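You operate a simulated robot arm through the tools that you are given. There is no shell and no other tool.

You run a simulated robot arm. Do the job below in one go: nothing can be reset, and whatever is moved stays where it is left.

TASK
Set the valve block to HAND, swap its coil for the 12 V one and cap the IN port.
Fine: HAND first; the old coil goes in the red tray; the red cap fits IN. Set down upright: coil.

The check looks at the end state, three seconds after you hand in, the way a careful person would. Anything else that was tipped, shoved, dropped, spilled or broken makes it a failure. Lids that push on must go on centred and level and be pressed home; caps that screw on are set level and turned clockwise until they are tight.

THE ROBOT
A 7-joint arm with a fingered hand, fixed in place. Base frame: the origin is at the foot of the arm, x ahead of it, y to its left, z up; the work surface is at about z = 0.85. Lengths are in m, angles in degrees, forces in N, time in s.
With the tool pointing down near the work surface it reaches from about 0.32 to 0.72 m from the base axis. Its first joint turns from -166.0 to 166.0 degrees. Payload 4 kg.
The tool frame sits at the grasp point between the pads (the TCP): z along the fingers, y along the line on which they close. The tips reach 0.026 m beyond it. The gripper opens to 0.148 m. The gripper's body begins 0.073 m behind the TCP. The gripper is a hand of 3 fingers: y runs from the thumb to the fingers, the wrist lies at [0, 0, -0.239] in the tool frame, and closing takes about 1.5 s.
Orientation is that of the tool frame in the base frame, as [roll, pitch, yaw] about the fixed x, y, z axes, in that order (R = Rz(yaw) Ry(pitch) Rx(roll)). With the fingers straight down and closing along the base's y, the tool's x points along the base's -x, its y along +y and its z along -z.

THE INTERFACE
- The arm moves only by the tool move_arm. Its argument "increments" is a list of rows, each an object (a shift or turn left out is 0, a gripper value left out holds the last) with "linear": the shift along the tool's x, y, z in cm, a list of three; "rot": the turn, a rotation vector about the tool's x, y, z in degrees, a list of three; "claw": the finger opening in cm, from 0 to 14.8. In form: [{"linear": [dx, dy, dz], "rot": [ax, ay, az], "claw": claw}, ...]. A call has 1 to 20 rows; each row is the pose to reach, as a shift and turn from the pose commanded when the call began, along the tool's axes at that moment. A row lasts 0.2 s, in which the tool goes at most 0.05 m and 8.6 degrees; a call with a longer step from one row to the next is refused whole, and so is a gripper value outside its range. Where a pose cannot be reached the arm comes as near as it can. A force on the tool above 40 N (or 10 N above the force at the start of the call, whichever is more), or a blocked arm, ends the call early, and 0.2 s more pass. The fingers move at their own pace (about 0.072 m/s each) and stop on an object; they squeeze with about 27 N. The grip force told is the motor's: it shows also when the fingers shut on nothing. Time passes only in rows, and 0.2 s behind the last, so rows that repeat a pose let the fingers close. The reply holds the time, the measured pose of the TCP, the force on the tool along the base axes, the opening and the grip force, in the units named above and with some noise, with the torque about the TCP (base axes, N m) and any sound that the robot's microphone picked up.
- Cameras (640 x 400 px; columns grow to the right, rows downward): "scene" is fixed at [0.4022, -0.4981, 1.4472]; the picture's right is [-0.13, 0.99, 0.00], its down [0.74, 0.10, -0.66] and it looks along [-0.66, -0.09, -0.75] (base axes); focal length 214 px, centre (320, 200). "wrist" rides on the gripper at [0.068, -0.039, -0.09] in the tool frame; the picture's right is [0.50, 0.87, 0.00], its down [-0.66, 0.38, -0.65] and it looks along [-0.57, 0.33, 0.76] (tool axes); focal length 222 px, centre (320, 200). There is no depth. A picture from a camera that has moved, and an enlarged one, comes with that camera's place and axes in the base frame and with its lens.
- grab_frame(camera): a new picture of that camera. It takes no simulated time.
- lift_body(by): slides the trunk up (or, below 0, down) by that many m; the arm rides with it, the base frame stays. It gives what a move gives, with no picture.
- preshape(shape): the hand has 3 fingers and takes this shape, open, in about a second: jaw (thumb against the fingers, like two jaws); tri (thumb and two fingers); tip (a fingertip pinch); poke (one finger out to press); point (the index stretched); flat (the hand flat); cup (the hand cupped); fist (a fist). The gripper value then closes the fingers along that shape, each until it touches; the sizes above hold for jaw. It gives what a move gives, with no picture.
- enlarge(camera, box): a new picture of the part [left, top, right, bottom] of that camera's present view, enlarged. It takes no simulated time.
- close_job(): hands the job in; it is judged then, once.

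Places have to be worked out from the pictures, the camera data and where the tool is seen. Open the gripper and draw the arm clear of the work before you hand the job in, unless the task says otherwise.

The tools are called after ">>>" as name(argument=value, ...) on one line, values as JSON. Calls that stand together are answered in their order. move_arm: Moves the arm, as the interface text tells. Its arguments: {"type":"object","properties":{"increments":{"type":"array","items":{"type":"object","properties":{"linear":{"type":"array","items":{"type":"number"}},"rot":{"type":"array","items":{"type":"number"}},"claw":{"type":"number"}}}}},"required":["increments"]} The other tools are called the same way: lift_body (by) slides the trunk up or down; preshape (shape) gives the hand a shape; grab_frame (camera) takes a picture; enlarge (camera, box) takes an enlarged picture of a part of a camera's view; close_job () hands the job in.

At the start:

```text
time_s: 0.0
tool_pos: [0.0766, -0.4612, 1.2476]
tcp_rot: [-180.0, 0.0, -180.0]
ft_force: [1.0, 1.2, -0.3]
ft_torque: [-0.04, -0.03, -0.03]
opening: 0.1479
finger_force: 0.2
shape: jaw
trunk travel left (down, up): [-0.525, 0.065]
```

scene: 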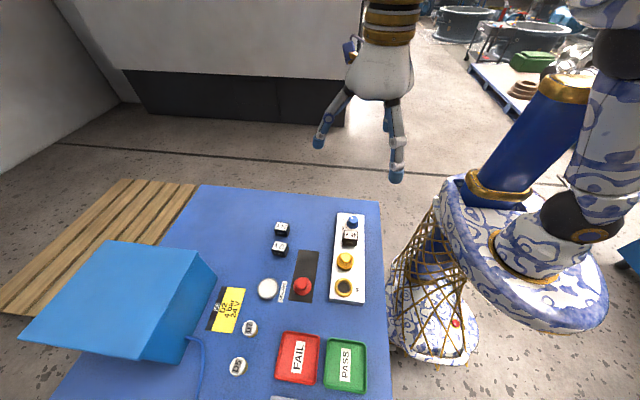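
wrist: 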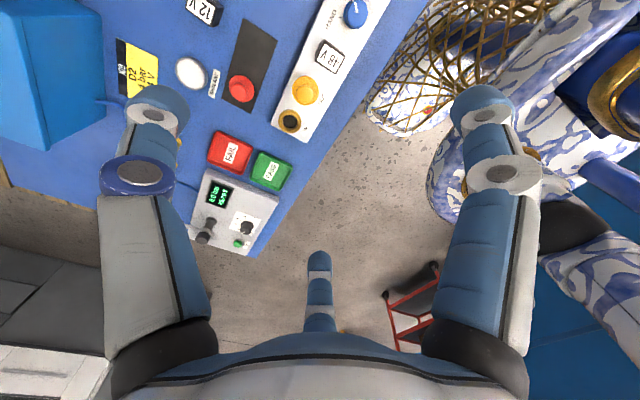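

The scene shows a work surface with a valve block (white plate with ports, coil and knob), trays, coils and caps. I'll enlarge the pictures before moving.

>>> enlarge(camera="scene", box=[300, 200, 400, 310])

>>> enlarge(camera="scene", box=[190, 200, 390, 400])

>>> enlarge(camera="wrist", box=[100, 0, 400, 260])

```text
3.64 times, centred on (350, 255) of scene
camera zoom: at [0.4022, -0.4981, 1.4472], right [-0.13, 0.99, 0.0], down [0.74, 0.1, -0.66], along [-0.66, -0.09, -0.75], focal length 780 px, centre (211, 0)
```

zoom: 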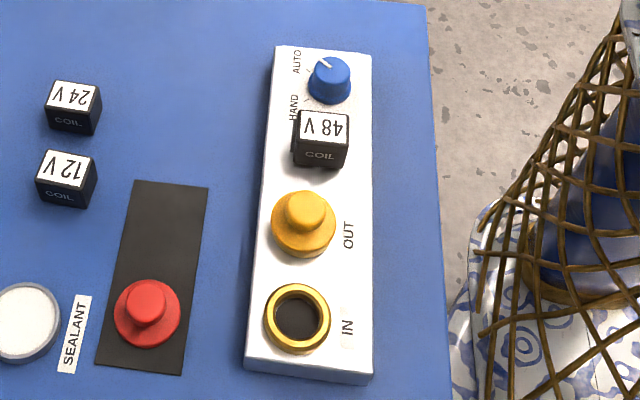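

```text
2.00 times, centred on (290, 300) of scene
camera zoom: at [0.4022, -0.4981, 1.4472], right [-0.13, 0.99, 0.0], down [0.74, 0.1, -0.66], along [-0.66, -0.09, -0.75], focal length 429 px, centre (380, 0)
```

zoom: 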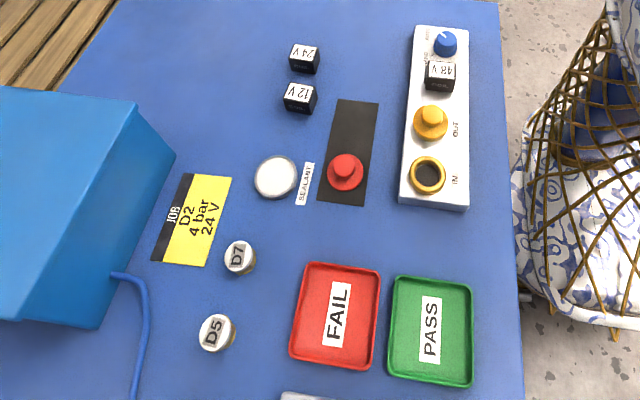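

```text
1.54 times, centred on (250, 130) of wrist
camera zoom: at [0.009, -0.4991, 1.3366], right [-0.5, 0.87, 0.0], down [0.66, 0.38, 0.65], along [0.57, 0.33, -0.76], focal length 342 px, centre (428, 308)
```

zoom: 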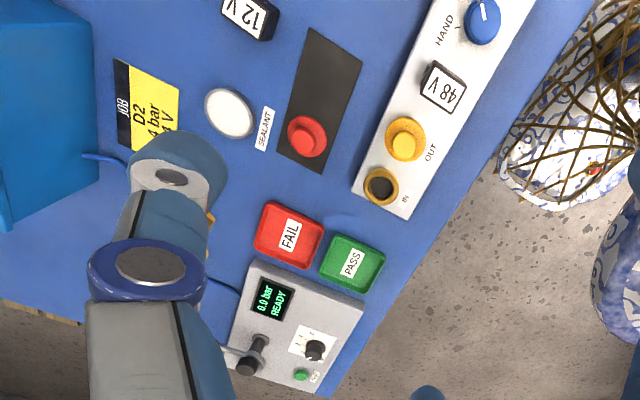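

The wrist view shows a thumb on one side and two fingers splayed on the other. The arm is still well above everything, so I'll part-close the jaw here to see how the fingers come together.

>>> move_arm(increments=[{"claw": 5}, {"claw": 5}, {"claw": 5}, {"claw": 5}, {"claw": 5}, {"claw": 5}, {"claw": 5}, {"claw": 5}])

>>> grab_frame(camera="wrist")

>>> enlarge(camera="scene", box=[280, 0, 480, 200])

```text
time_s: 1.8
tool_pos: [0.0772, -0.4616, 1.2476]
tcp_rot: [180.0, -0.1, -180.0]
ft_force: [0.9, -0.2, -0.1]
ft_torque: [0.0, -0.02, 0.0]
opening: 0.0502
finger_force: 0.0
shape: jaw
trunk travel left (down, up): [-0.525, 0.065]
```

```text
taken
camera wrist: at [0.009, -0.4991, 1.3366], right [-0.5, 0.87, 0.0], down [0.66, 0.38, 0.65], along [0.57, 0.33, -0.76], focal length 222 px, centre (320, 200)
```

wrist: 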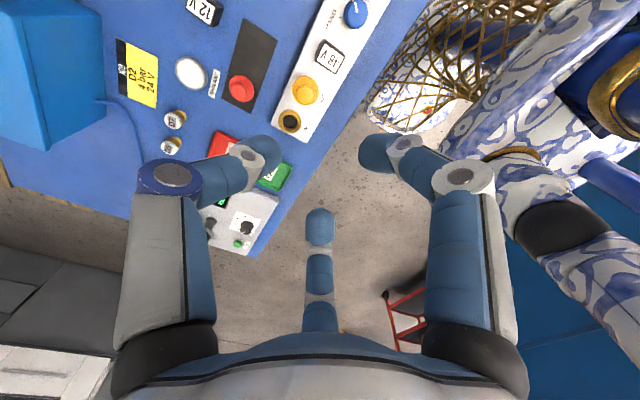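

```text
2.00 times, centred on (380, 100) of scene
camera zoom: at [0.4022, -0.4981, 1.4472], right [-0.13, 0.99, 0.0], down [0.74, 0.1, -0.66], along [-0.66, -0.09, -0.75], focal length 429 px, centre (200, 400)
```

zoom: 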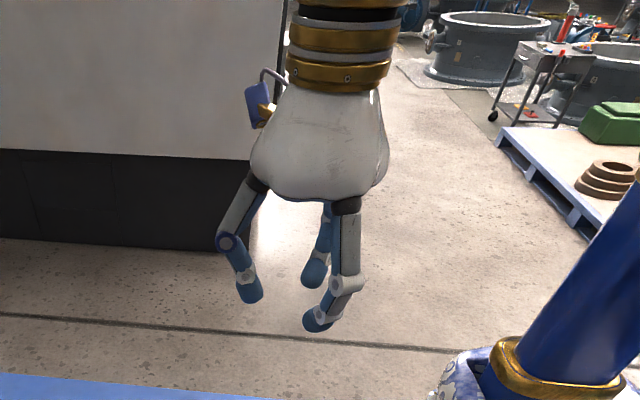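

The fingers close concentrically, 120° apart. I'll check the "tip" and "tri" shapes up here before picking a grasp for the square coil.

>>> preshape(shape="tip")

>>> grab_frame(camera="wrist")

>>> enlarge(camera="scene", box=[280, 0, 480, 200])

```text
time_s: 2.7
tool_pos: [0.077, -0.4616, 1.2469]
tcp_rot: [-180.0, 0.0, -179.9]
ft_force: [1.1, -0.4, -0.2]
ft_torque: [-0.01, -0.01, 0.01]
opening: 0.1476
finger_force: 0.0
shape: tip
trunk travel left (down, up): [-0.525, 0.065]
```

```text
taken
camera wrist: at [0.009, -0.4991, 1.3366], right [-0.5, 0.87, 0.0], down [0.66, 0.38, 0.65], along [0.57, 0.33, -0.76], focal length 222 px, centre (320, 200)
```

wrist: 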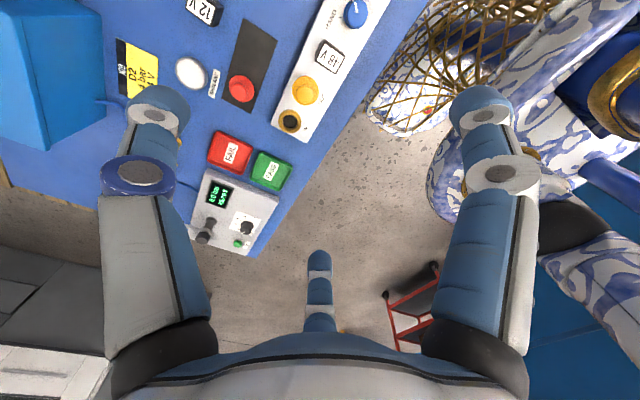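

```text
2.00 times, centred on (380, 100) of scene
camera zoom: at [0.4022, -0.4981, 1.4472], right [-0.13, 0.99, 0.0], down [0.74, 0.1, -0.66], along [-0.66, -0.09, -0.75], focal length 429 px, centre (200, 400)
```

zoom: 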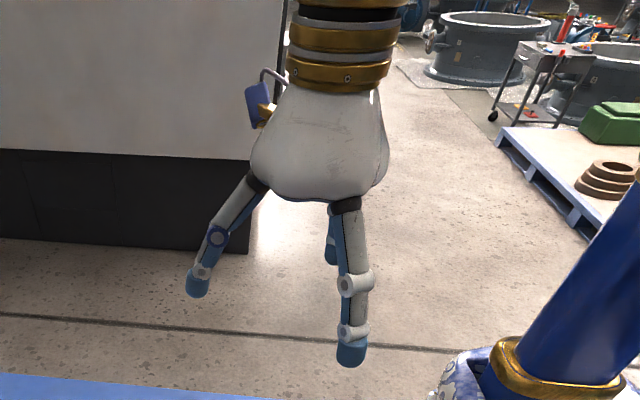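

Open, "tip" looks the same as jaw; I'll part-close it to compare.

>>> move_arm(increments=[{"claw": 2.5}, {"claw": 2.5}, {"claw": 2.5}, {"claw": 2.5}, {"claw": 2.5}, {"claw": 2.5}, {"claw": 2.5}, {"claw": 2.5}, {"claw": 2.5}])

>>> grab_frame(camera="wrist")

>>> enlarge(camera="scene", box=[280, 0, 480, 200])

```text
time_s: 4.7
tool_pos: [0.0768, -0.4619, 1.2479]
tcp_rot: [-180.0, 0.0, -179.9]
ft_force: [-0.1, 0.6, 0.2]
ft_torque: [-0.02, 0.01, -0.01]
opening: 0.0253
finger_force: 0.0
shape: tip
trunk travel left (down, up): [-0.525, 0.065]
```

```text
taken
camera wrist: at [0.009, -0.4991, 1.3366], right [-0.5, 0.87, 0.0], down [0.66, 0.38, 0.65], along [0.57, 0.33, -0.76], focal length 222 px, centre (320, 200)
```

wrist: 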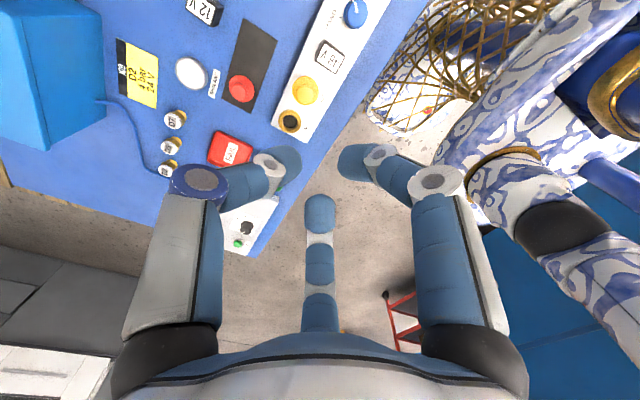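

```text
2.00 times, centred on (380, 100) of scene
camera zoom: at [0.4022, -0.4981, 1.4472], right [-0.13, 0.99, 0.0], down [0.74, 0.1, -0.66], along [-0.66, -0.09, -0.75], focal length 429 px, centre (200, 400)
```

zoom: 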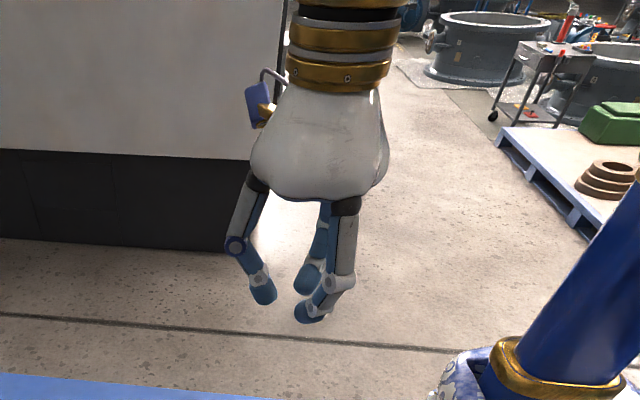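

All three shapes close concentrically, so I'll go back to jaw, whose sizes are documented. Then I'll move above the knob, estimated at about (-0.006, -0.449), for a close look.

>>> preshape(shape="jaw")

>>> move_arm(increments=[{"linear": [1.4, 0.2, 3.7], "claw": 8}, {"linear": [2.8, 0.4, 7.4]}, {"linear": [4.2, 0.6, 11]}, {"linear": [5.6, 0.9, 14.7]}, {"linear": [7, 1.1, 17]}, {"linear": [8.3, 1.3, 19]}, {"linear": [8.3, 1.3, 19]}])

>>> grab_frame(camera="wrist")

>>> grab_frame(camera="scene")

```text
time_s: 5.6
tool_pos: [0.0778, -0.4624, 1.2459]
tcp_rot: [180.0, 0.1, -179.9]
ft_force: [0.3, -0.5, -0.9]
ft_torque: [0.01, -0.01, 0.02]
opening: 0.1478
finger_force: 0.1
shape: jaw
trunk travel left (down, up): [-0.525, 0.065]
```

```text
time_s: 7.2
tool_pos: [-0.007, -0.4481, 1.057]
tcp_rot: [-179.9, 0.1, 180.0]
ft_force: [0.1, -0.6, 0.6]
ft_torque: [0.01, 0.02, 0.03]
opening: 0.0805
finger_force: 0.1
shape: jaw
trunk travel left (down, up): [-0.525, 0.065]
```

```text
taken
camera wrist: at [-0.0743, -0.4858, 1.1466], right [-0.5, 0.87, 0.0], down [0.66, 0.38, 0.65], along [0.57, 0.33, -0.76], focal length 222 px, centre (320, 200)
```

wrist: 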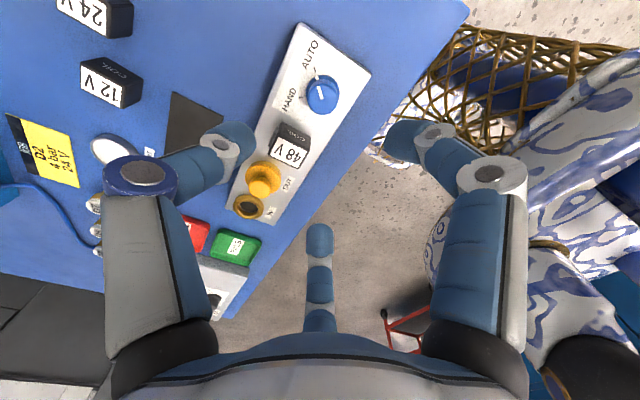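

```text
taken
```

scene: 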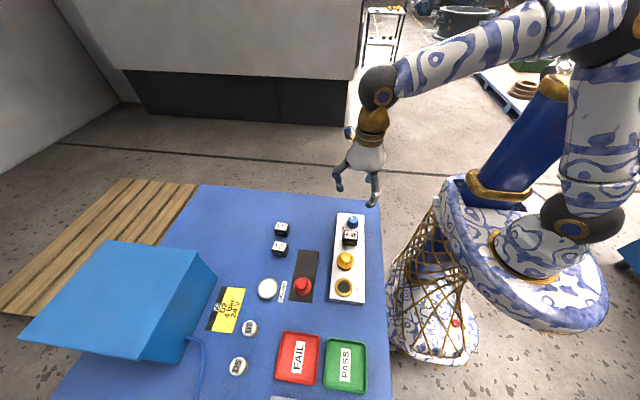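

The block is now clear in the wrist view. I'll enlarge it to read the knob pointer and the marks, and to measure positions.

>>> enlarge(camera="wrist", box=[220, 10, 380, 110])

>>> enlarge(camera="wrist", box=[220, 120, 380, 220])

>>> enlarge(camera="scene", box=[320, 205, 384, 245])

>>> enlarge(camera="scene", box=[280, 240, 376, 300])

```text
4.00 times, centred on (300, 60) of wrist
camera zoom: at [-0.0743, -0.4858, 1.1466], right [-0.5, 0.87, 0.0], down [0.66, 0.38, 0.65], along [0.57, 0.33, -0.76], focal length 888 px, centre (400, 760)
```

zoom: 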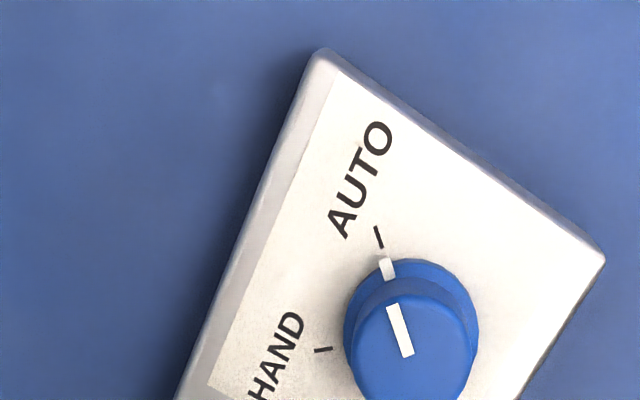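

```text
4.00 times, centred on (300, 170) of wrist
camera zoom: at [-0.0743, -0.4858, 1.1466], right [-0.5, 0.87, 0.0], down [0.66, 0.38, 0.65], along [0.57, 0.33, -0.76], focal length 888 px, centre (400, 320)
```

zoom: 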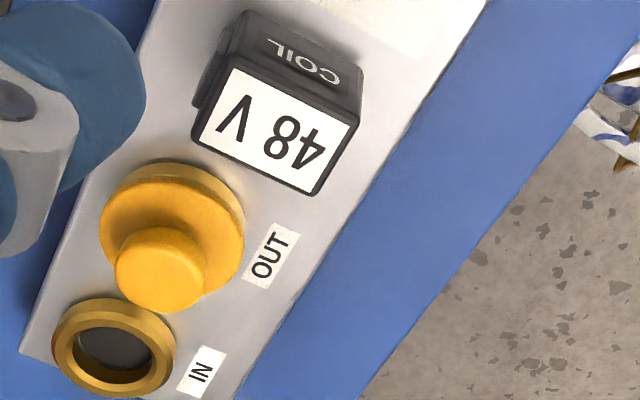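

```text
10.00 times, centred on (352, 225) of scene
camera zoom: at [0.4022, -0.4981, 1.4472], right [-0.13, 0.99, 0.0], down [0.74, 0.1, -0.66], along [-0.66, -0.09, -0.75], focal length 2145 px, centre (0, -50)
```

zoom: 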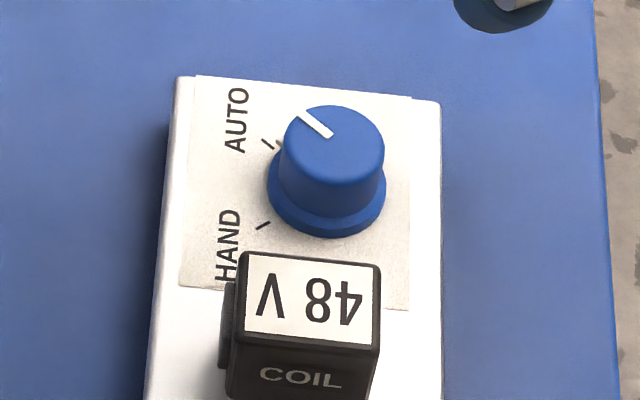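

```text
6.67 times, centred on (328, 270) of scene
camera zoom: at [0.4022, -0.4981, 1.4472], right [-0.13, 0.99, 0.0], down [0.74, 0.1, -0.66], along [-0.66, -0.09, -0.75], focal length 1430 px, centre (267, -267)
```

zoom: 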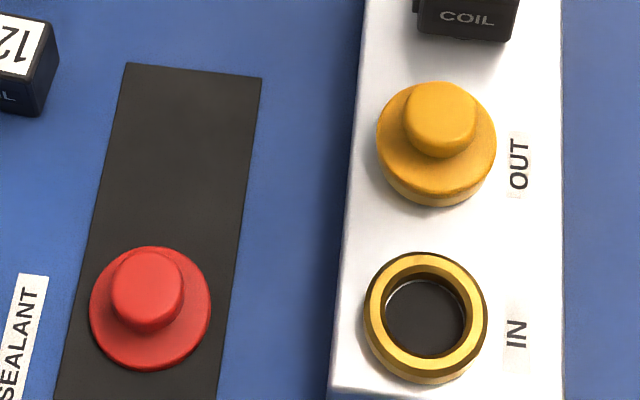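

Triangulating from both cameras:
- Plate: top at z≈0.870, aligned with the base axes.
- Knob: axis near (-0.011, -0.4455), top at z≈0.894.
- Coil: centre near (0.056, -0.452), top at z≈0.911.
- Pointer: on AUTO. HAND is 90° counter-clockwise seen from above.

I'll turn it in two 45° strokes so no finger swings into the coil, starting with a descent around the knob.

>>> move_arm(increments=[{"linear": [0.1, 0.1, 3], "rot": [0, 0, -4], "claw": 6}, {"linear": [0.3, 0.2, 6], "rot": [0, 0, -7.5]}, {"linear": [0.4, 0.26, 9], "rot": [0, 0, -7.5]}, {"linear": [0.4, 0.26, 11.5], "rot": [0, 0, -7.5]}, {"linear": [0.4, 0.26, 12.5], "rot": [0, 0, -7.5]}, {"linear": [0.4, 0.26, 12.5], "rot": [0, 0, -7.5]}])

>>> grab_frame(camera="wrist")

>>> enlarge(camera="scene", box=[300, 170, 420, 245])

```text
time_s: 8.6
tool_pos: [-0.0095, -0.445, 0.9324]
tcp_rot: [-180.0, 0.1, -172.5]
ft_force: [-0.1, 1.1, 0.4]
ft_torque: [-0.01, 0.01, -0.01]
opening: 0.0602
finger_force: 0.1
shape: jaw
trunk travel left (down, up): [-0.525, 0.065]
```

```text
taken
camera wrist: at [-0.0714, -0.4917, 1.0215], right [-0.61, 0.79, 0.0], down [0.6, 0.46, 0.65], along [0.52, 0.4, -0.76], focal length 222 px, centre (320, 200)
```

wrist: 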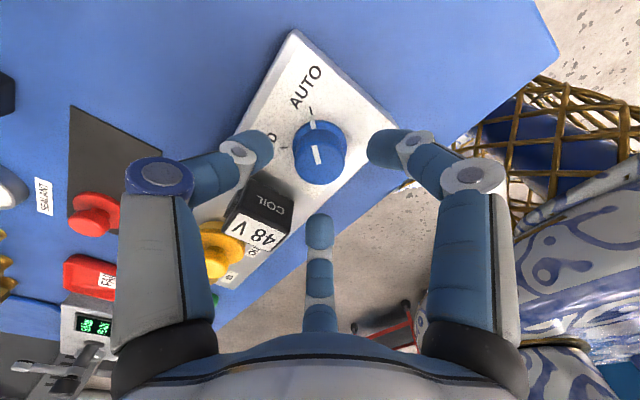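

```text
5.33 times, centred on (360, 208) of scene
camera zoom: at [0.4022, -0.4981, 1.4472], right [-0.13, 0.99, 0.0], down [0.74, 0.1, -0.66], along [-0.66, -0.09, -0.75], focal length 1144 px, centre (107, 160)
```

zoom: 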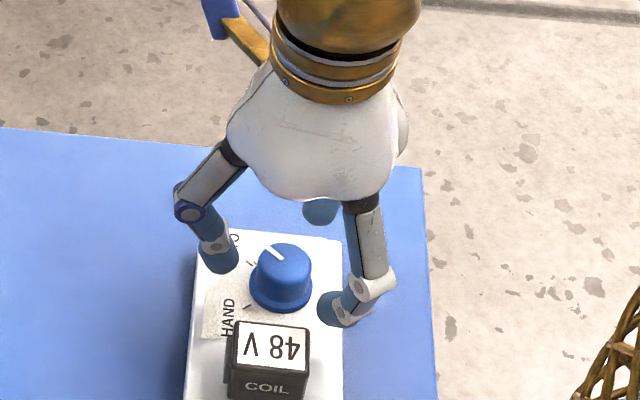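

The fingertips surround the knob and clear the coil. I'll shift about 3 mm, descend the last 2.9 cm, then close on the knob.

>>> move_arm(increments=[{"linear": [0.3, -0.06, 1.0]}, {"linear": [0.3, -0.06, 2.0]}, {"linear": [0.3, -0.06, 2.9]}, {"linear": [0.3, -0.06, 2.9]}])

>>> move_arm(increments=[{"claw": 2.6}, {"claw": 2.6}, {"claw": 2.6}, {"claw": 2.6}, {"claw": 2.6}, {"claw": 2.6}])

>>> grab_frame(camera="wrist")

>>> enlarge(camera="scene", box=[300, 170, 420, 245])

```text
time_s: 9.6
tool_pos: [-0.0133, -0.4467, 0.9034]
tcp_rot: [-180.0, 0.0, -172.5]
ft_force: [0.0, -1.6, 11.8]
ft_torque: [-0.16, -0.03, 0.01]
opening: 0.0389
finger_force: 12.7
shape: jaw
trunk travel left (down, up): [-0.525, 0.065]
```

```text
time_s: 11.0
tool_pos: [-0.0132, -0.4464, 0.9032]
tcp_rot: [180.0, 0.0, -172.5]
ft_force: [0.8, -2.7, 9.9]
ft_torque: [-0.35, -0.07, 0.03]
opening: 0.0345
finger_force: 27.4
shape: jaw
trunk travel left (down, up): [-0.525, 0.065]
```

```text
taken
camera wrist: at [-0.0748, -0.493, 0.9924], right [-0.61, 0.79, 0.0], down [0.6, 0.46, 0.65], along [0.52, 0.4, -0.76], focal length 222 px, centre (320, 200)
```

wrist: 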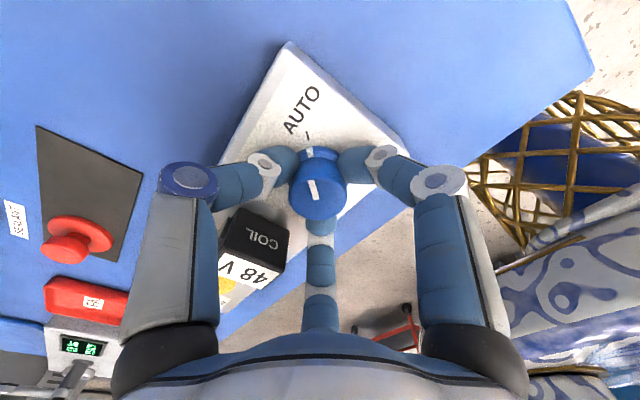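

```text
5.33 times, centred on (360, 208) of scene
camera zoom: at [0.4022, -0.4981, 1.4472], right [-0.13, 0.99, 0.0], down [0.74, 0.1, -0.66], along [-0.66, -0.09, -0.75], focal length 1144 px, centre (107, 160)
```

zoom: 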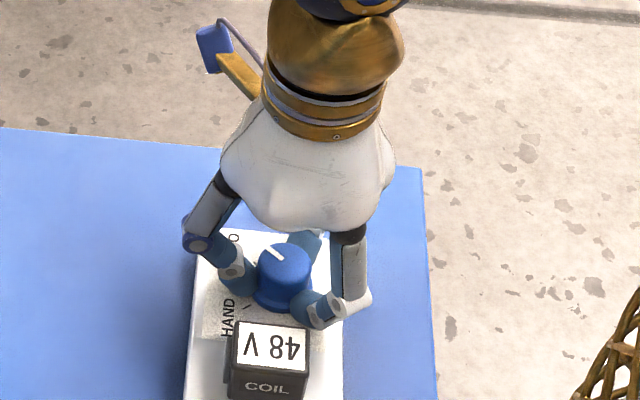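

The fingers have hold of the knob at 3.45 cm, but the tips are bearing about 10 N on its flange. I'll open, rise 3 mm, regrip and turn 45° counter-clockwise.

>>> move_arm(increments=[{"linear": [0, 0, -0.15], "claw": 5}, {"linear": [0, 0, -0.4], "claw": 5}, {"linear": [0, 0, -0.4], "claw": 2.6}, {"linear": [0, 0, -0.4], "claw": 2.6}, {"linear": [0, 0, -0.4], "claw": 2.6}, {"linear": [0, 0, -0.4], "claw": 2.6}])

>>> move_arm(increments=[{"rot": [0, 0, -7.5]}, {"rot": [0, 0, -15]}, {"rot": [0, 0, -22.5]}, {"rot": [0, 0, -30]}, {"rot": [0, 0, -37.5]}, {"rot": [0, 0, -45]}, {"rot": [0, 0, -45]}])

>>> grab_frame(camera="wrist")

>>> enlarge(camera="scene", box=[300, 170, 420, 245])

```text
time_s: 12.4
tool_pos: [-0.0131, -0.4464, 0.907]
tcp_rot: [179.9, 0.0, -172.6]
ft_force: [-1.1, 0.3, -7.0]
ft_torque: [0.01, -0.02, 0.0]
opening: 0.0259
finger_force: 27.0
shape: jaw
trunk travel left (down, up): [-0.525, 0.065]
```

```text
time_s: 14.0
tool_pos: [-0.0052, -0.4489, 0.9106]
tcp_rot: [179.8, -0.5, -140.9]
ft_force: [-19.3, 4.5, 1.8]
ft_torque: [0.03, 0.53, 0.01]
opening: 0.0223
finger_force: 27.0
shape: jaw
out of reach, approached as far as the arm can: row 5, 6, 7
trunk travel left (down, up): [-0.525, 0.065]
```

```text
taken
camera wrist: at [-0.0322, -0.5202, 1.0008], right [-0.93, 0.36, 0.01], down [0.28, 0.71, 0.65], along [0.23, 0.61, -0.76], focal length 222 px, centre (320, 200)
```

wrist: 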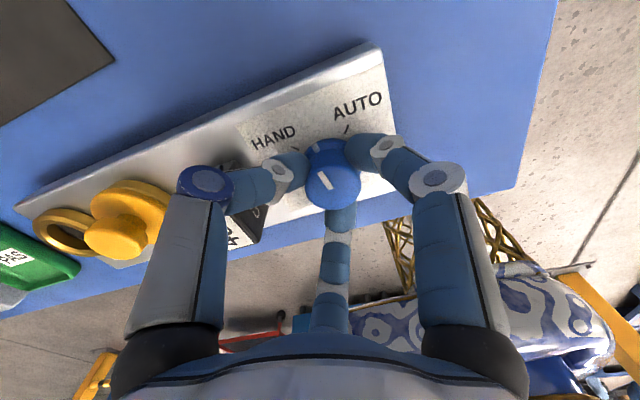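

```text
5.33 times, centred on (360, 208) of scene
camera zoom: at [0.4022, -0.4981, 1.4472], right [-0.13, 0.99, 0.0], down [0.74, 0.1, -0.66], along [-0.66, -0.09, -0.75], focal length 1144 px, centre (107, 160)
```

zoom: 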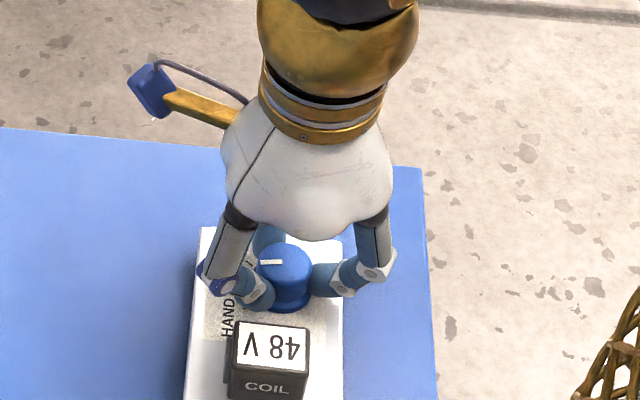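

The wrist runs out of travel at about yaw -141°, but the pointer has turned to point along -y, roughly halfway. I'll let go, rise, and see which pose I'm working from.

>>> move_arm(increments=[{"claw": 5.5}, {"claw": 5.5}, {"linear": [0, 0, -1], "rot": [0, 0, 5], "claw": 5.5}, {"linear": [0, 0, -4], "rot": [0, 0, 12], "claw": 5.5}, {"linear": [0, 0, -7], "rot": [0, 0, 20], "claw": 5.5}, {"linear": [0, 0, -7], "rot": [0, 0, 20]}])

>>> enlarge(camera="scene", box=[320, 205, 384, 245])

```text
time_s: 15.4
tool_pos: [-0.001, -0.4479, 0.9761]
tcp_rot: [-179.9, 0.5, -161.4]
ft_force: [0.2, 0.0, 0.7]
ft_torque: [0.02, -0.01, -0.02]
opening: 0.055
finger_force: 0.0
shape: jaw
trunk travel left (down, up): [-0.525, 0.065]
```

```text
10.00 times, centred on (352, 225) of scene
camera zoom: at [0.4022, -0.4981, 1.4472], right [-0.13, 0.99, 0.0], down [0.74, 0.1, -0.66], along [-0.66, -0.09, -0.75], focal length 2145 px, centre (0, -50)
```

zoom: 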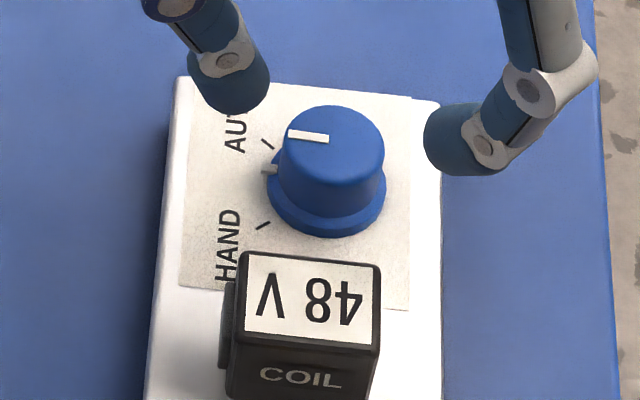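

The knob stands about 31° from AUTO, so roughly 48° remain. I'll unwind the wrist by about 134° clear of everything, to an equivalent finger pattern with travel to spare.

>>> move_arm(increments=[{"linear": [0, 0, -1], "rot": [0, 0, 8.35]}, {"linear": [0, 0, -2], "rot": [0, 0, 16.7]}, {"linear": [0, 0, -2], "rot": [0, 0, 25]}, {"linear": [0, 0, -2], "rot": [0, 0, 33.4]}, {"linear": [0, 0, -2], "rot": [0, 0, 41.7]}, {"linear": [0, 0, -2], "rot": [0, 0, 50.1]}, {"linear": [0, 0, -2], "rot": [0, 0, 58.5]}, {"linear": [0, 0, -2], "rot": [0, 0, 66.8]}, {"linear": [0, 0, -2], "rot": [0, 0, 75.2]}, {"linear": [0, 0, -2], "rot": [0, 0, 83.5]}, {"linear": [0, 0, -2], "rot": [0, 0, 91.9]}, {"linear": [0, 0, -2], "rot": [0, 0, 100.2]}, {"linear": [0, 0, -2], "rot": [0, 0, 108.6]}, {"linear": [0, 0, -2], "rot": [0, 0, 116.9]}, {"linear": [0, 0, -2], "rot": [0, 0, 125.3]}, {"linear": [0, 0, -2], "rot": [0, 0, 131.5]}, {"linear": [0, 0, -2], "rot": [0, 0, 131.5]}])

>>> grab_frame(camera="wrist")

>>> grab_frame(camera="scene")

```text
time_s: 19.0
tool_pos: [-0.0127, -0.4466, 0.9981]
tcp_rot: [180.0, 0.1, 65.9]
ft_force: [-0.5, -0.4, 0.0]
ft_torque: [0.0, 0.01, 0.0]
opening: 0.055
finger_force: 0.0
shape: jaw
trunk travel left (down, up): [-0.525, 0.065]
```

```text
taken
camera wrist: at [-0.0211, -0.3675, 1.0868], right [0.99, 0.1, 0.0], down [0.08, -0.75, 0.65], along [0.07, -0.65, -0.76], focal length 222 px, centre (320, 200)
```

wrist: 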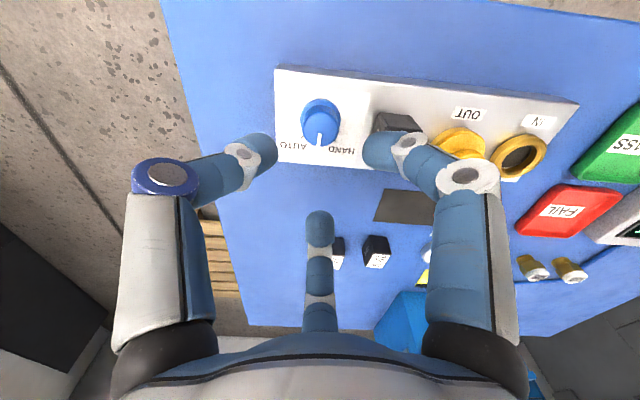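

```text
taken
```

scene: 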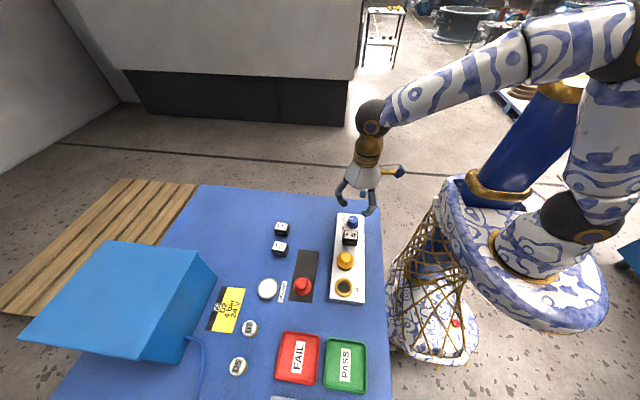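

The wrist is now at yaw 66°, centred over the knob and clear of its limit. Next I descend and regrip.

>>> move_arm(increments=[{"linear": [0, 0, 3]}, {"linear": [0, 0, 6]}, {"linear": [0, 0, 8]}, {"linear": [0, 0, 9.2]}, {"linear": [0, 0, 9.2], "claw": 2.6}, {"linear": [0, 0, 9.2], "claw": 2.2}, {"linear": [0, 0, 9.2], "claw": 2.2}, {"linear": [0, 0, 9.2], "claw": 2.2}, {"linear": [0, 0, 9.2], "claw": 2.2}, {"linear": [0, 0, 9.2], "claw": 2.2}])

>>> grab_frame(camera="wrist")

>>> enlarge(camera="scene", box=[300, 170, 420, 245])

```text
time_s: 21.2
tool_pos: [-0.0129, -0.4464, 0.9042]
tcp_rot: [-179.9, -0.2, 65.9]
ft_force: [0.5, 2.0, -7.6]
ft_torque: [0.03, 0.0, -0.01]
opening: 0.0254
finger_force: 27.1
shape: jaw
trunk travel left (down, up): [-0.525, 0.065]
```

```text
taken
camera wrist: at [-0.0217, -0.3684, 0.9947], right [0.99, 0.1, 0.0], down [0.08, -0.75, 0.65], along [0.07, -0.65, -0.76], focal length 222 px, centre (320, 200)
```

wrist: 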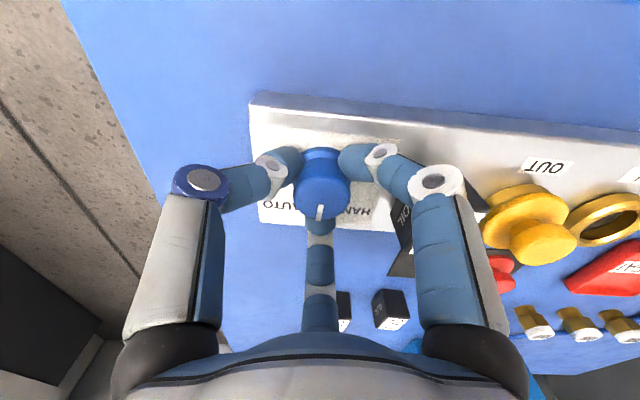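

```text
5.33 times, centred on (360, 208) of scene
camera zoom: at [0.4022, -0.4981, 1.4472], right [-0.13, 0.99, 0.0], down [0.74, 0.1, -0.66], along [-0.66, -0.09, -0.75], focal length 1144 px, centre (107, 160)
```

zoom: 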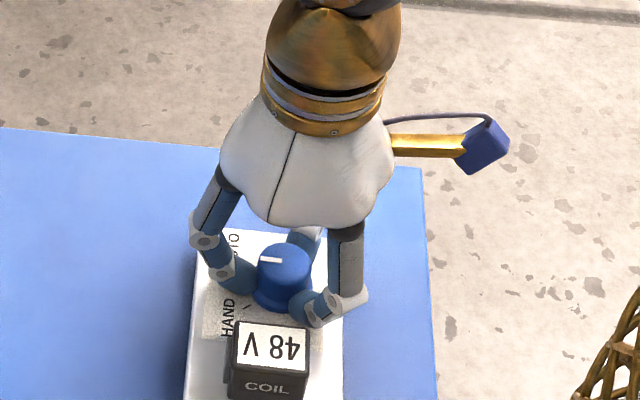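

The knob is gripped well. I'll turn it another 47° counter-clockwise towards HAND.

>>> move_arm(increments=[{"rot": [0, 0, -8]}, {"rot": [0, 0, -16]}, {"rot": [0, 0, -24]}, {"rot": [0, 0, -32]}, {"rot": [0, 0, -40]}, {"rot": [0, 0, -47]}, {"rot": [0, 0, -47]}])

>>> grab_frame(camera="wrist")

>>> enlarge(camera="scene", box=[320, 205, 384, 245])

```text
time_s: 22.8
tool_pos: [-0.0131, -0.447, 0.905]
tcp_rot: [-179.9, 0.0, 112.9]
ft_force: [-4.4, -2.9, -5.6]
ft_torque: [-0.1, 0.13, -0.11]
opening: 0.0253
finger_force: 26.7
shape: jaw
trunk travel left (down, up): [-0.525, 0.065]
```

```text
taken
camera wrist: at [-0.0761, -0.3988, 0.9947], right [0.6, 0.8, 0.0], down [0.6, -0.46, 0.65], along [0.52, -0.39, -0.76], focal length 222 px, centre (320, 200)
```

wrist: 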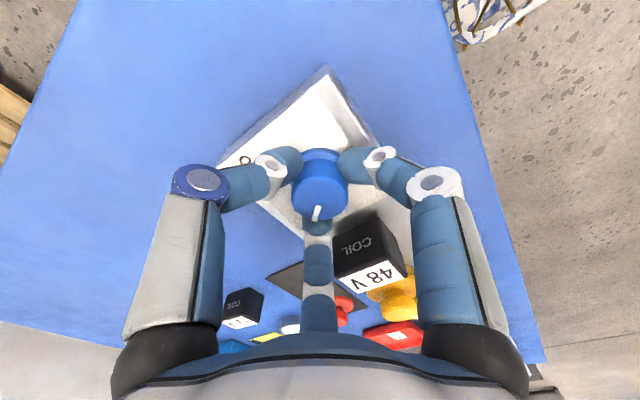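

```text
10.00 times, centred on (352, 225) of scene
camera zoom: at [0.4022, -0.4981, 1.4472], right [-0.13, 0.99, 0.0], down [0.74, 0.1, -0.66], along [-0.66, -0.09, -0.75], focal length 2145 px, centre (0, -50)
```

zoom: 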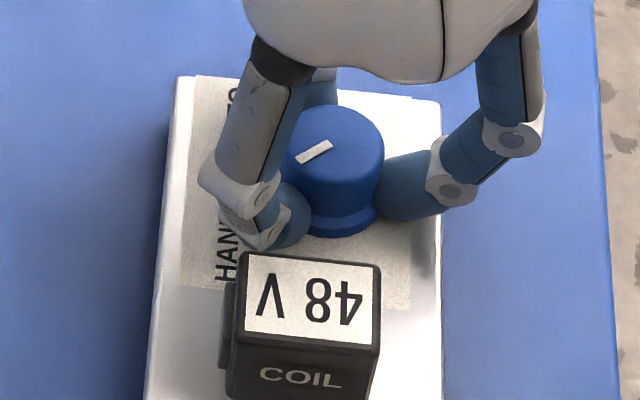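

The pointer now reads about 307° against the HAND mark at about 310°. I'll nudge it 4° more, release, rise and check.

>>> move_arm(increments=[{"rot": [0, 0, -2]}, {"rot": [0, 0, -4]}, {"rot": [0, 0, -4]}])

>>> move_arm(increments=[{"claw": 5.5}, {"claw": 5.5}, {"claw": 5.5}, {"linear": [0, 0, -2]}, {"linear": [0, 0, -6]}, {"linear": [0, 0, -10]}, {"linear": [0, 0, -12]}, {"linear": [0, 0, -12]}])

>>> grab_frame(camera="wrist")

>>> enlarge(camera="scene", box=[320, 205, 384, 245])

```text
time_s: 23.6
tool_pos: [-0.0136, -0.4469, 0.9061]
tcp_rot: [180.0, 0.0, 117.0]
ft_force: [-6.5, -0.4, -5.0]
ft_torque: [-0.07, 0.18, -0.2]
opening: 0.025
finger_force: 26.5
shape: jaw
trunk travel left (down, up): [-0.525, 0.065]
```

```text
time_s: 25.4
tool_pos: [-0.0112, -0.4457, 1.0246]
tcp_rot: [-179.9, 0.0, 117.0]
ft_force: [-0.6, -0.1, -0.6]
ft_torque: [-0.07, 0.0, 0.01]
opening: 0.0545
finger_force: 0.0
shape: jaw
trunk travel left (down, up): [-0.525, 0.065]
```

```text
taken
camera wrist: at [-0.0772, -0.4023, 1.1142], right [0.55, 0.84, 0.0], down [0.63, -0.41, 0.65], along [0.55, -0.36, -0.76], focal length 222 px, centre (320, 200)
```

wrist: 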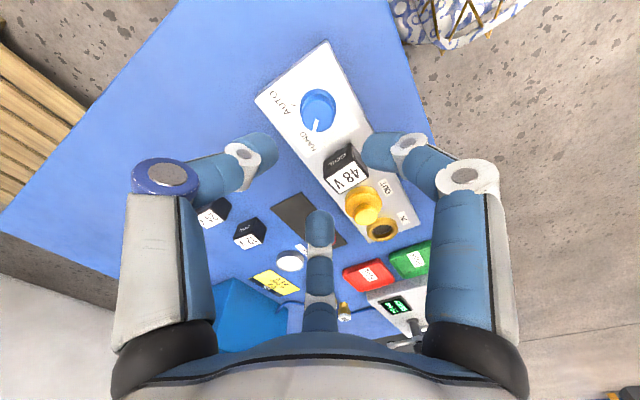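

```text
10.00 times, centred on (352, 225) of scene
camera zoom: at [0.4022, -0.4981, 1.4472], right [-0.13, 0.99, 0.0], down [0.74, 0.1, -0.66], along [-0.66, -0.09, -0.75], focal length 2145 px, centre (0, -50)
```

zoom: 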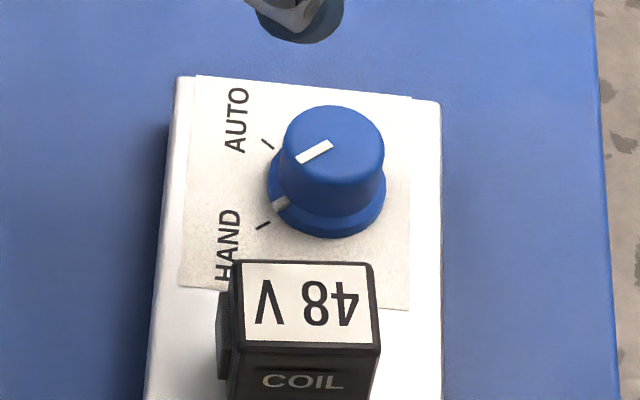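

The pointer is near the HAND mark, and the loose coil looks slightly rotated. I'll check the alignment in the wrist view.

>>> enlarge(camera="wrist", box=[250, 60, 410, 160])

>>> enlarge(camera="wrist", box=[290, 130, 434, 250])

```text
4.00 times, centred on (330, 110) of wrist
camera zoom: at [-0.0772, -0.4023, 1.1142], right [0.55, 0.84, 0.0], down [0.63, -0.41, 0.65], along [0.55, -0.36, -0.76], focal length 888 px, centre (280, 560)
```

zoom: 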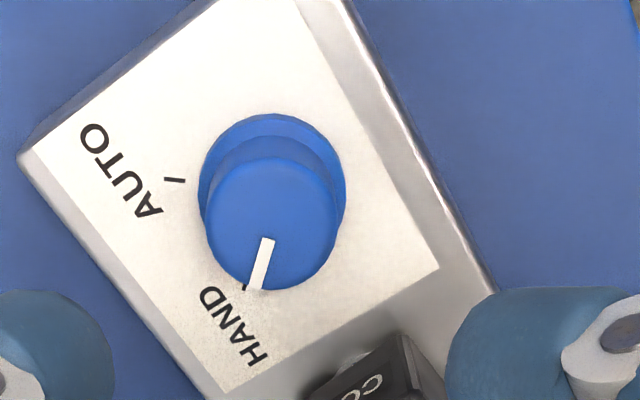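

```text
3.33 times, centred on (362, 190) of wrist
camera zoom: at [-0.0772, -0.4023, 1.1142], right [0.55, 0.84, 0.0], down [0.63, -0.41, 0.65], along [0.55, -0.36, -0.76], focal length 740 px, centre (180, 233)
```

zoom: 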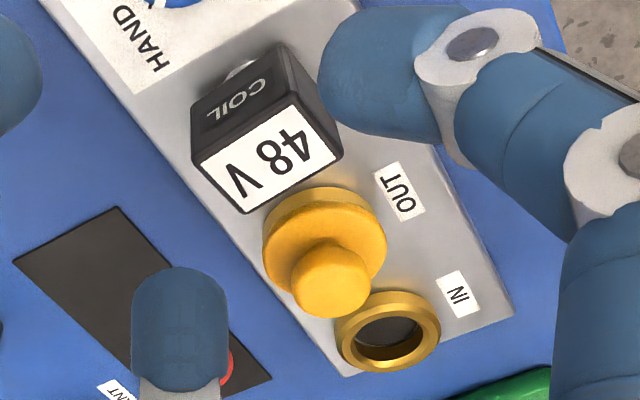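

The pointer sits on HAND within a few degrees, so that step is done. Next I'll inspect the spare coils, the red cap and the seated coil before gripping anything.

>>> enlarge(camera="wrist", box=[190, 190, 286, 250])

>>> enlarge(camera="scene", box=[256, 210, 320, 250])

>>> enlarge(camera="scene", box=[256, 255, 336, 305])

>>> enlarge(camera="scene", box=[328, 220, 376, 250])

```text
6.67 times, centred on (238, 220) of wrist
camera zoom: at [-0.0772, -0.4023, 1.1142], right [0.55, 0.84, 0.0], down [0.63, -0.41, 0.65], along [0.55, -0.36, -0.76], focal length 1481 px, centre (867, 67)
```

zoom: 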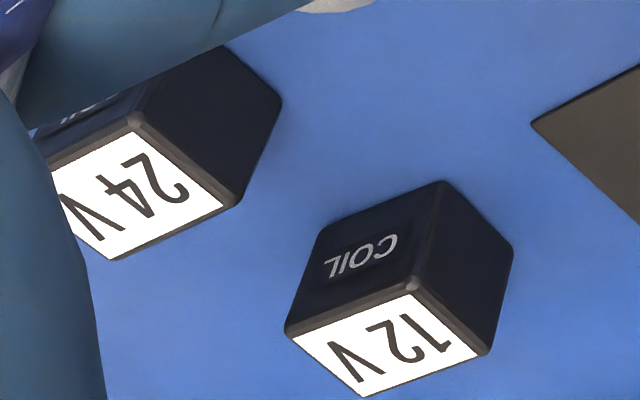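

```text
10.00 times, centred on (288, 230) of scene
camera zoom: at [0.4022, -0.4981, 1.4472], right [-0.13, 0.99, 0.0], down [0.74, 0.1, -0.66], along [-0.66, -0.09, -0.75], focal length 2145 px, centre (640, -100)
```

zoom: 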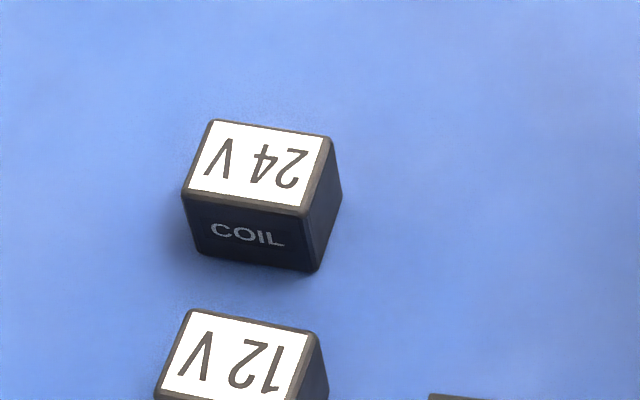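

```text
8.00 times, centred on (296, 280) of scene
camera zoom: at [0.4022, -0.4981, 1.4472], right [-0.13, 0.99, 0.0], down [0.74, 0.1, -0.66], along [-0.66, -0.09, -0.75], focal length 1716 px, centre (512, -440)
```

zoom: 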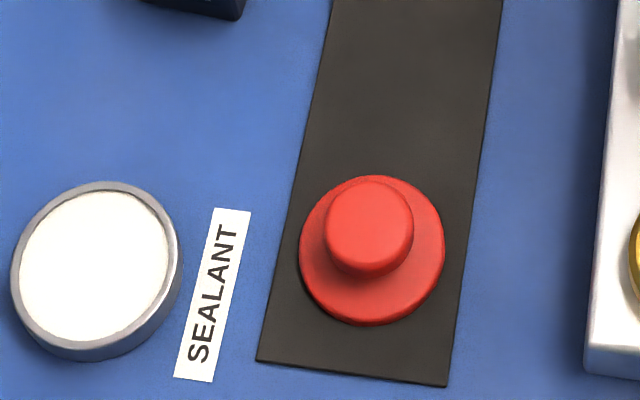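

```text
13.33 times, centred on (352, 235) of scene
camera zoom: at [0.4022, -0.4981, 1.4472], right [-0.13, 0.99, 0.0], down [0.74, 0.1, -0.66], along [-0.66, -0.09, -0.75], focal length 2860 px, centre (-107, -267)
```

zoom: 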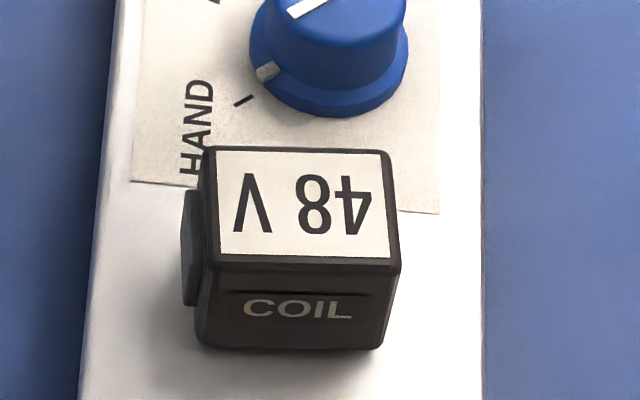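

The 48 V coil seems to have shifted a little, and a small dark part sits next to its -y side. I'll move above the coil at yaw 180° and look from the other side.

>>> move_arm(increments=[{"linear": [-0.5, 0.8, 0], "rot": [0, 0, -8]}, {"linear": [-1, 1.6, 0], "rot": [0, 0, -16]}, {"linear": [-1.5, 2.4, 0], "rot": [0, 0, -24]}, {"linear": [-2, 3.2, 0], "rot": [0, 0, -32]}, {"linear": [-2.5, 4, 0], "rot": [0, 0, -40]}, {"linear": [-3, 4.8, 0], "rot": [0, 0, -48]}, {"linear": [-3.57, 5.7, 0], "rot": [0, 0, -56]}, {"linear": [-3.57, 5.7, 0], "rot": [0, 0, -63]}, {"linear": [-3.57, 5.7, 0], "rot": [0, 0, -63], "claw": 7}])

>>> grab_frame(camera="wrist")

>>> enlarge(camera="wrist", box=[240, 70, 400, 170])

>>> enlarge(camera="scene", box=[320, 205, 384, 245])

```text
time_s: 27.4
tool_pos: [0.0547, -0.4528, 1.0254]
tcp_rot: [-180.0, 0.0, 180.0]
ft_force: [-0.5, -0.5, 0.5]
ft_torque: [-0.01, 0.0, -0.05]
opening: 0.0695
finger_force: 0.0
shape: jaw
trunk travel left (down, up): [-0.525, 0.065]
```

```text
taken
camera wrist: at [-0.0138, -0.4906, 1.1146], right [-0.5, 0.87, 0.0], down [0.65, 0.38, 0.65], along [0.57, 0.33, -0.76], focal length 222 px, centre (320, 200)
```

wrist: 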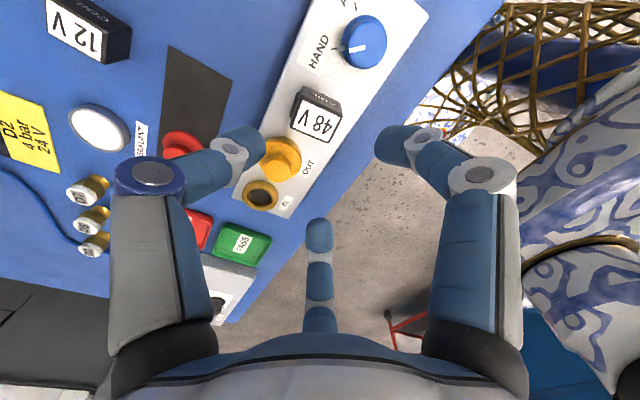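

```text
4.00 times, centred on (320, 120) of wrist
camera zoom: at [-0.0138, -0.4906, 1.1146], right [-0.5, 0.87, 0.0], down [0.65, 0.38, 0.65], along [0.57, 0.33, -0.76], focal length 888 px, centre (320, 520)
```

zoom: 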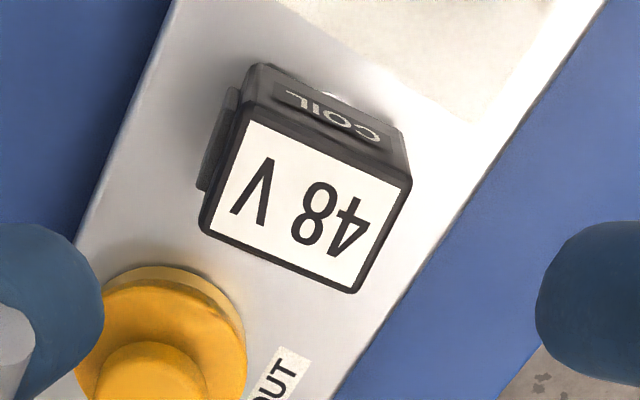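

```text
10.00 times, centred on (352, 225) of scene
camera zoom: at [0.4022, -0.4981, 1.4472], right [-0.13, 0.99, 0.0], down [0.74, 0.1, -0.66], along [-0.66, -0.09, -0.75], focal length 2145 px, centre (0, -50)
```

zoom: 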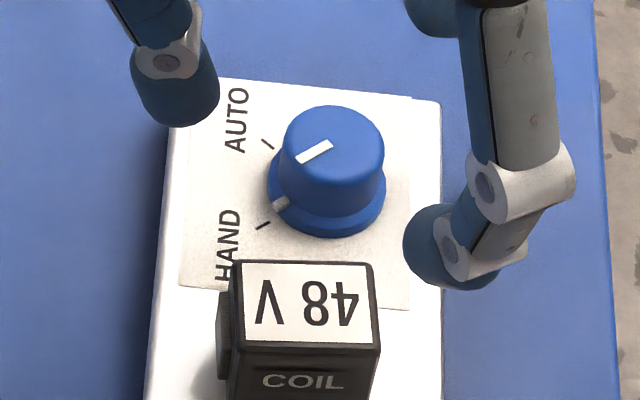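

The coil top is centred near (0.058, -0.4535, 0.910) and is turned about 5°. It measures about 41 × 27 mm and appears to sit on a small silver stem. I'll come down over it at yaw 185°, with the thumb on the -y face and the fingers on the ±x faces.

>>> move_arm(increments=[{"linear": [-0.3, -0.05, 3], "rot": [0, 0, -5], "claw": 6}, {"linear": [-0.3, -0.05, 6], "rot": [0, 0, -5]}, {"linear": [-0.3, -0.05, 8], "rot": [0, 0, -5]}, {"linear": [-0.3, -0.05, 9], "rot": [0, 0, -5]}, {"linear": [-0.3, -0.05, 9], "rot": [0, 0, -5]}])

>>> grab_frame(camera="wrist")

>>> enlarge(camera="scene", box=[304, 195, 400, 255])

```text
time_s: 28.6
tool_pos: [0.0576, -0.4539, 0.9352]
tcp_rot: [180.0, 0.1, -174.9]
ft_force: [-0.5, -0.5, -0.9]
ft_torque: [0.0, 0.02, -0.02]
opening: 0.0601
finger_force: 0.0
shape: jaw
trunk travel left (down, up): [-0.525, 0.065]
```

```text
taken
camera wrist: at [-0.0073, -0.4968, 1.0244], right [-0.57, 0.82, 0.0], down [0.62, 0.43, 0.65], along [0.54, 0.37, -0.76], focal length 222 px, centre (320, 200)
```

wrist: 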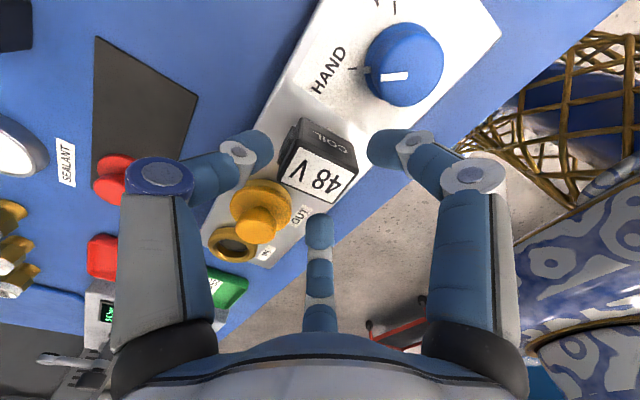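

```text
6.67 times, centred on (352, 225) of scene
camera zoom: at [0.4022, -0.4981, 1.4472], right [-0.13, 0.99, 0.0], down [0.74, 0.1, -0.66], along [-0.66, -0.09, -0.75], focal length 1430 px, centre (107, 33)
```

zoom: 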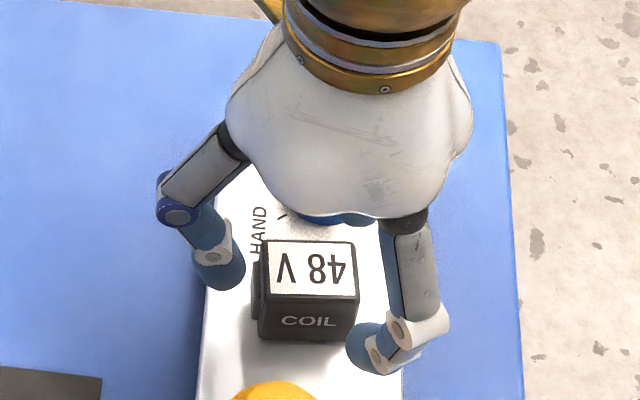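

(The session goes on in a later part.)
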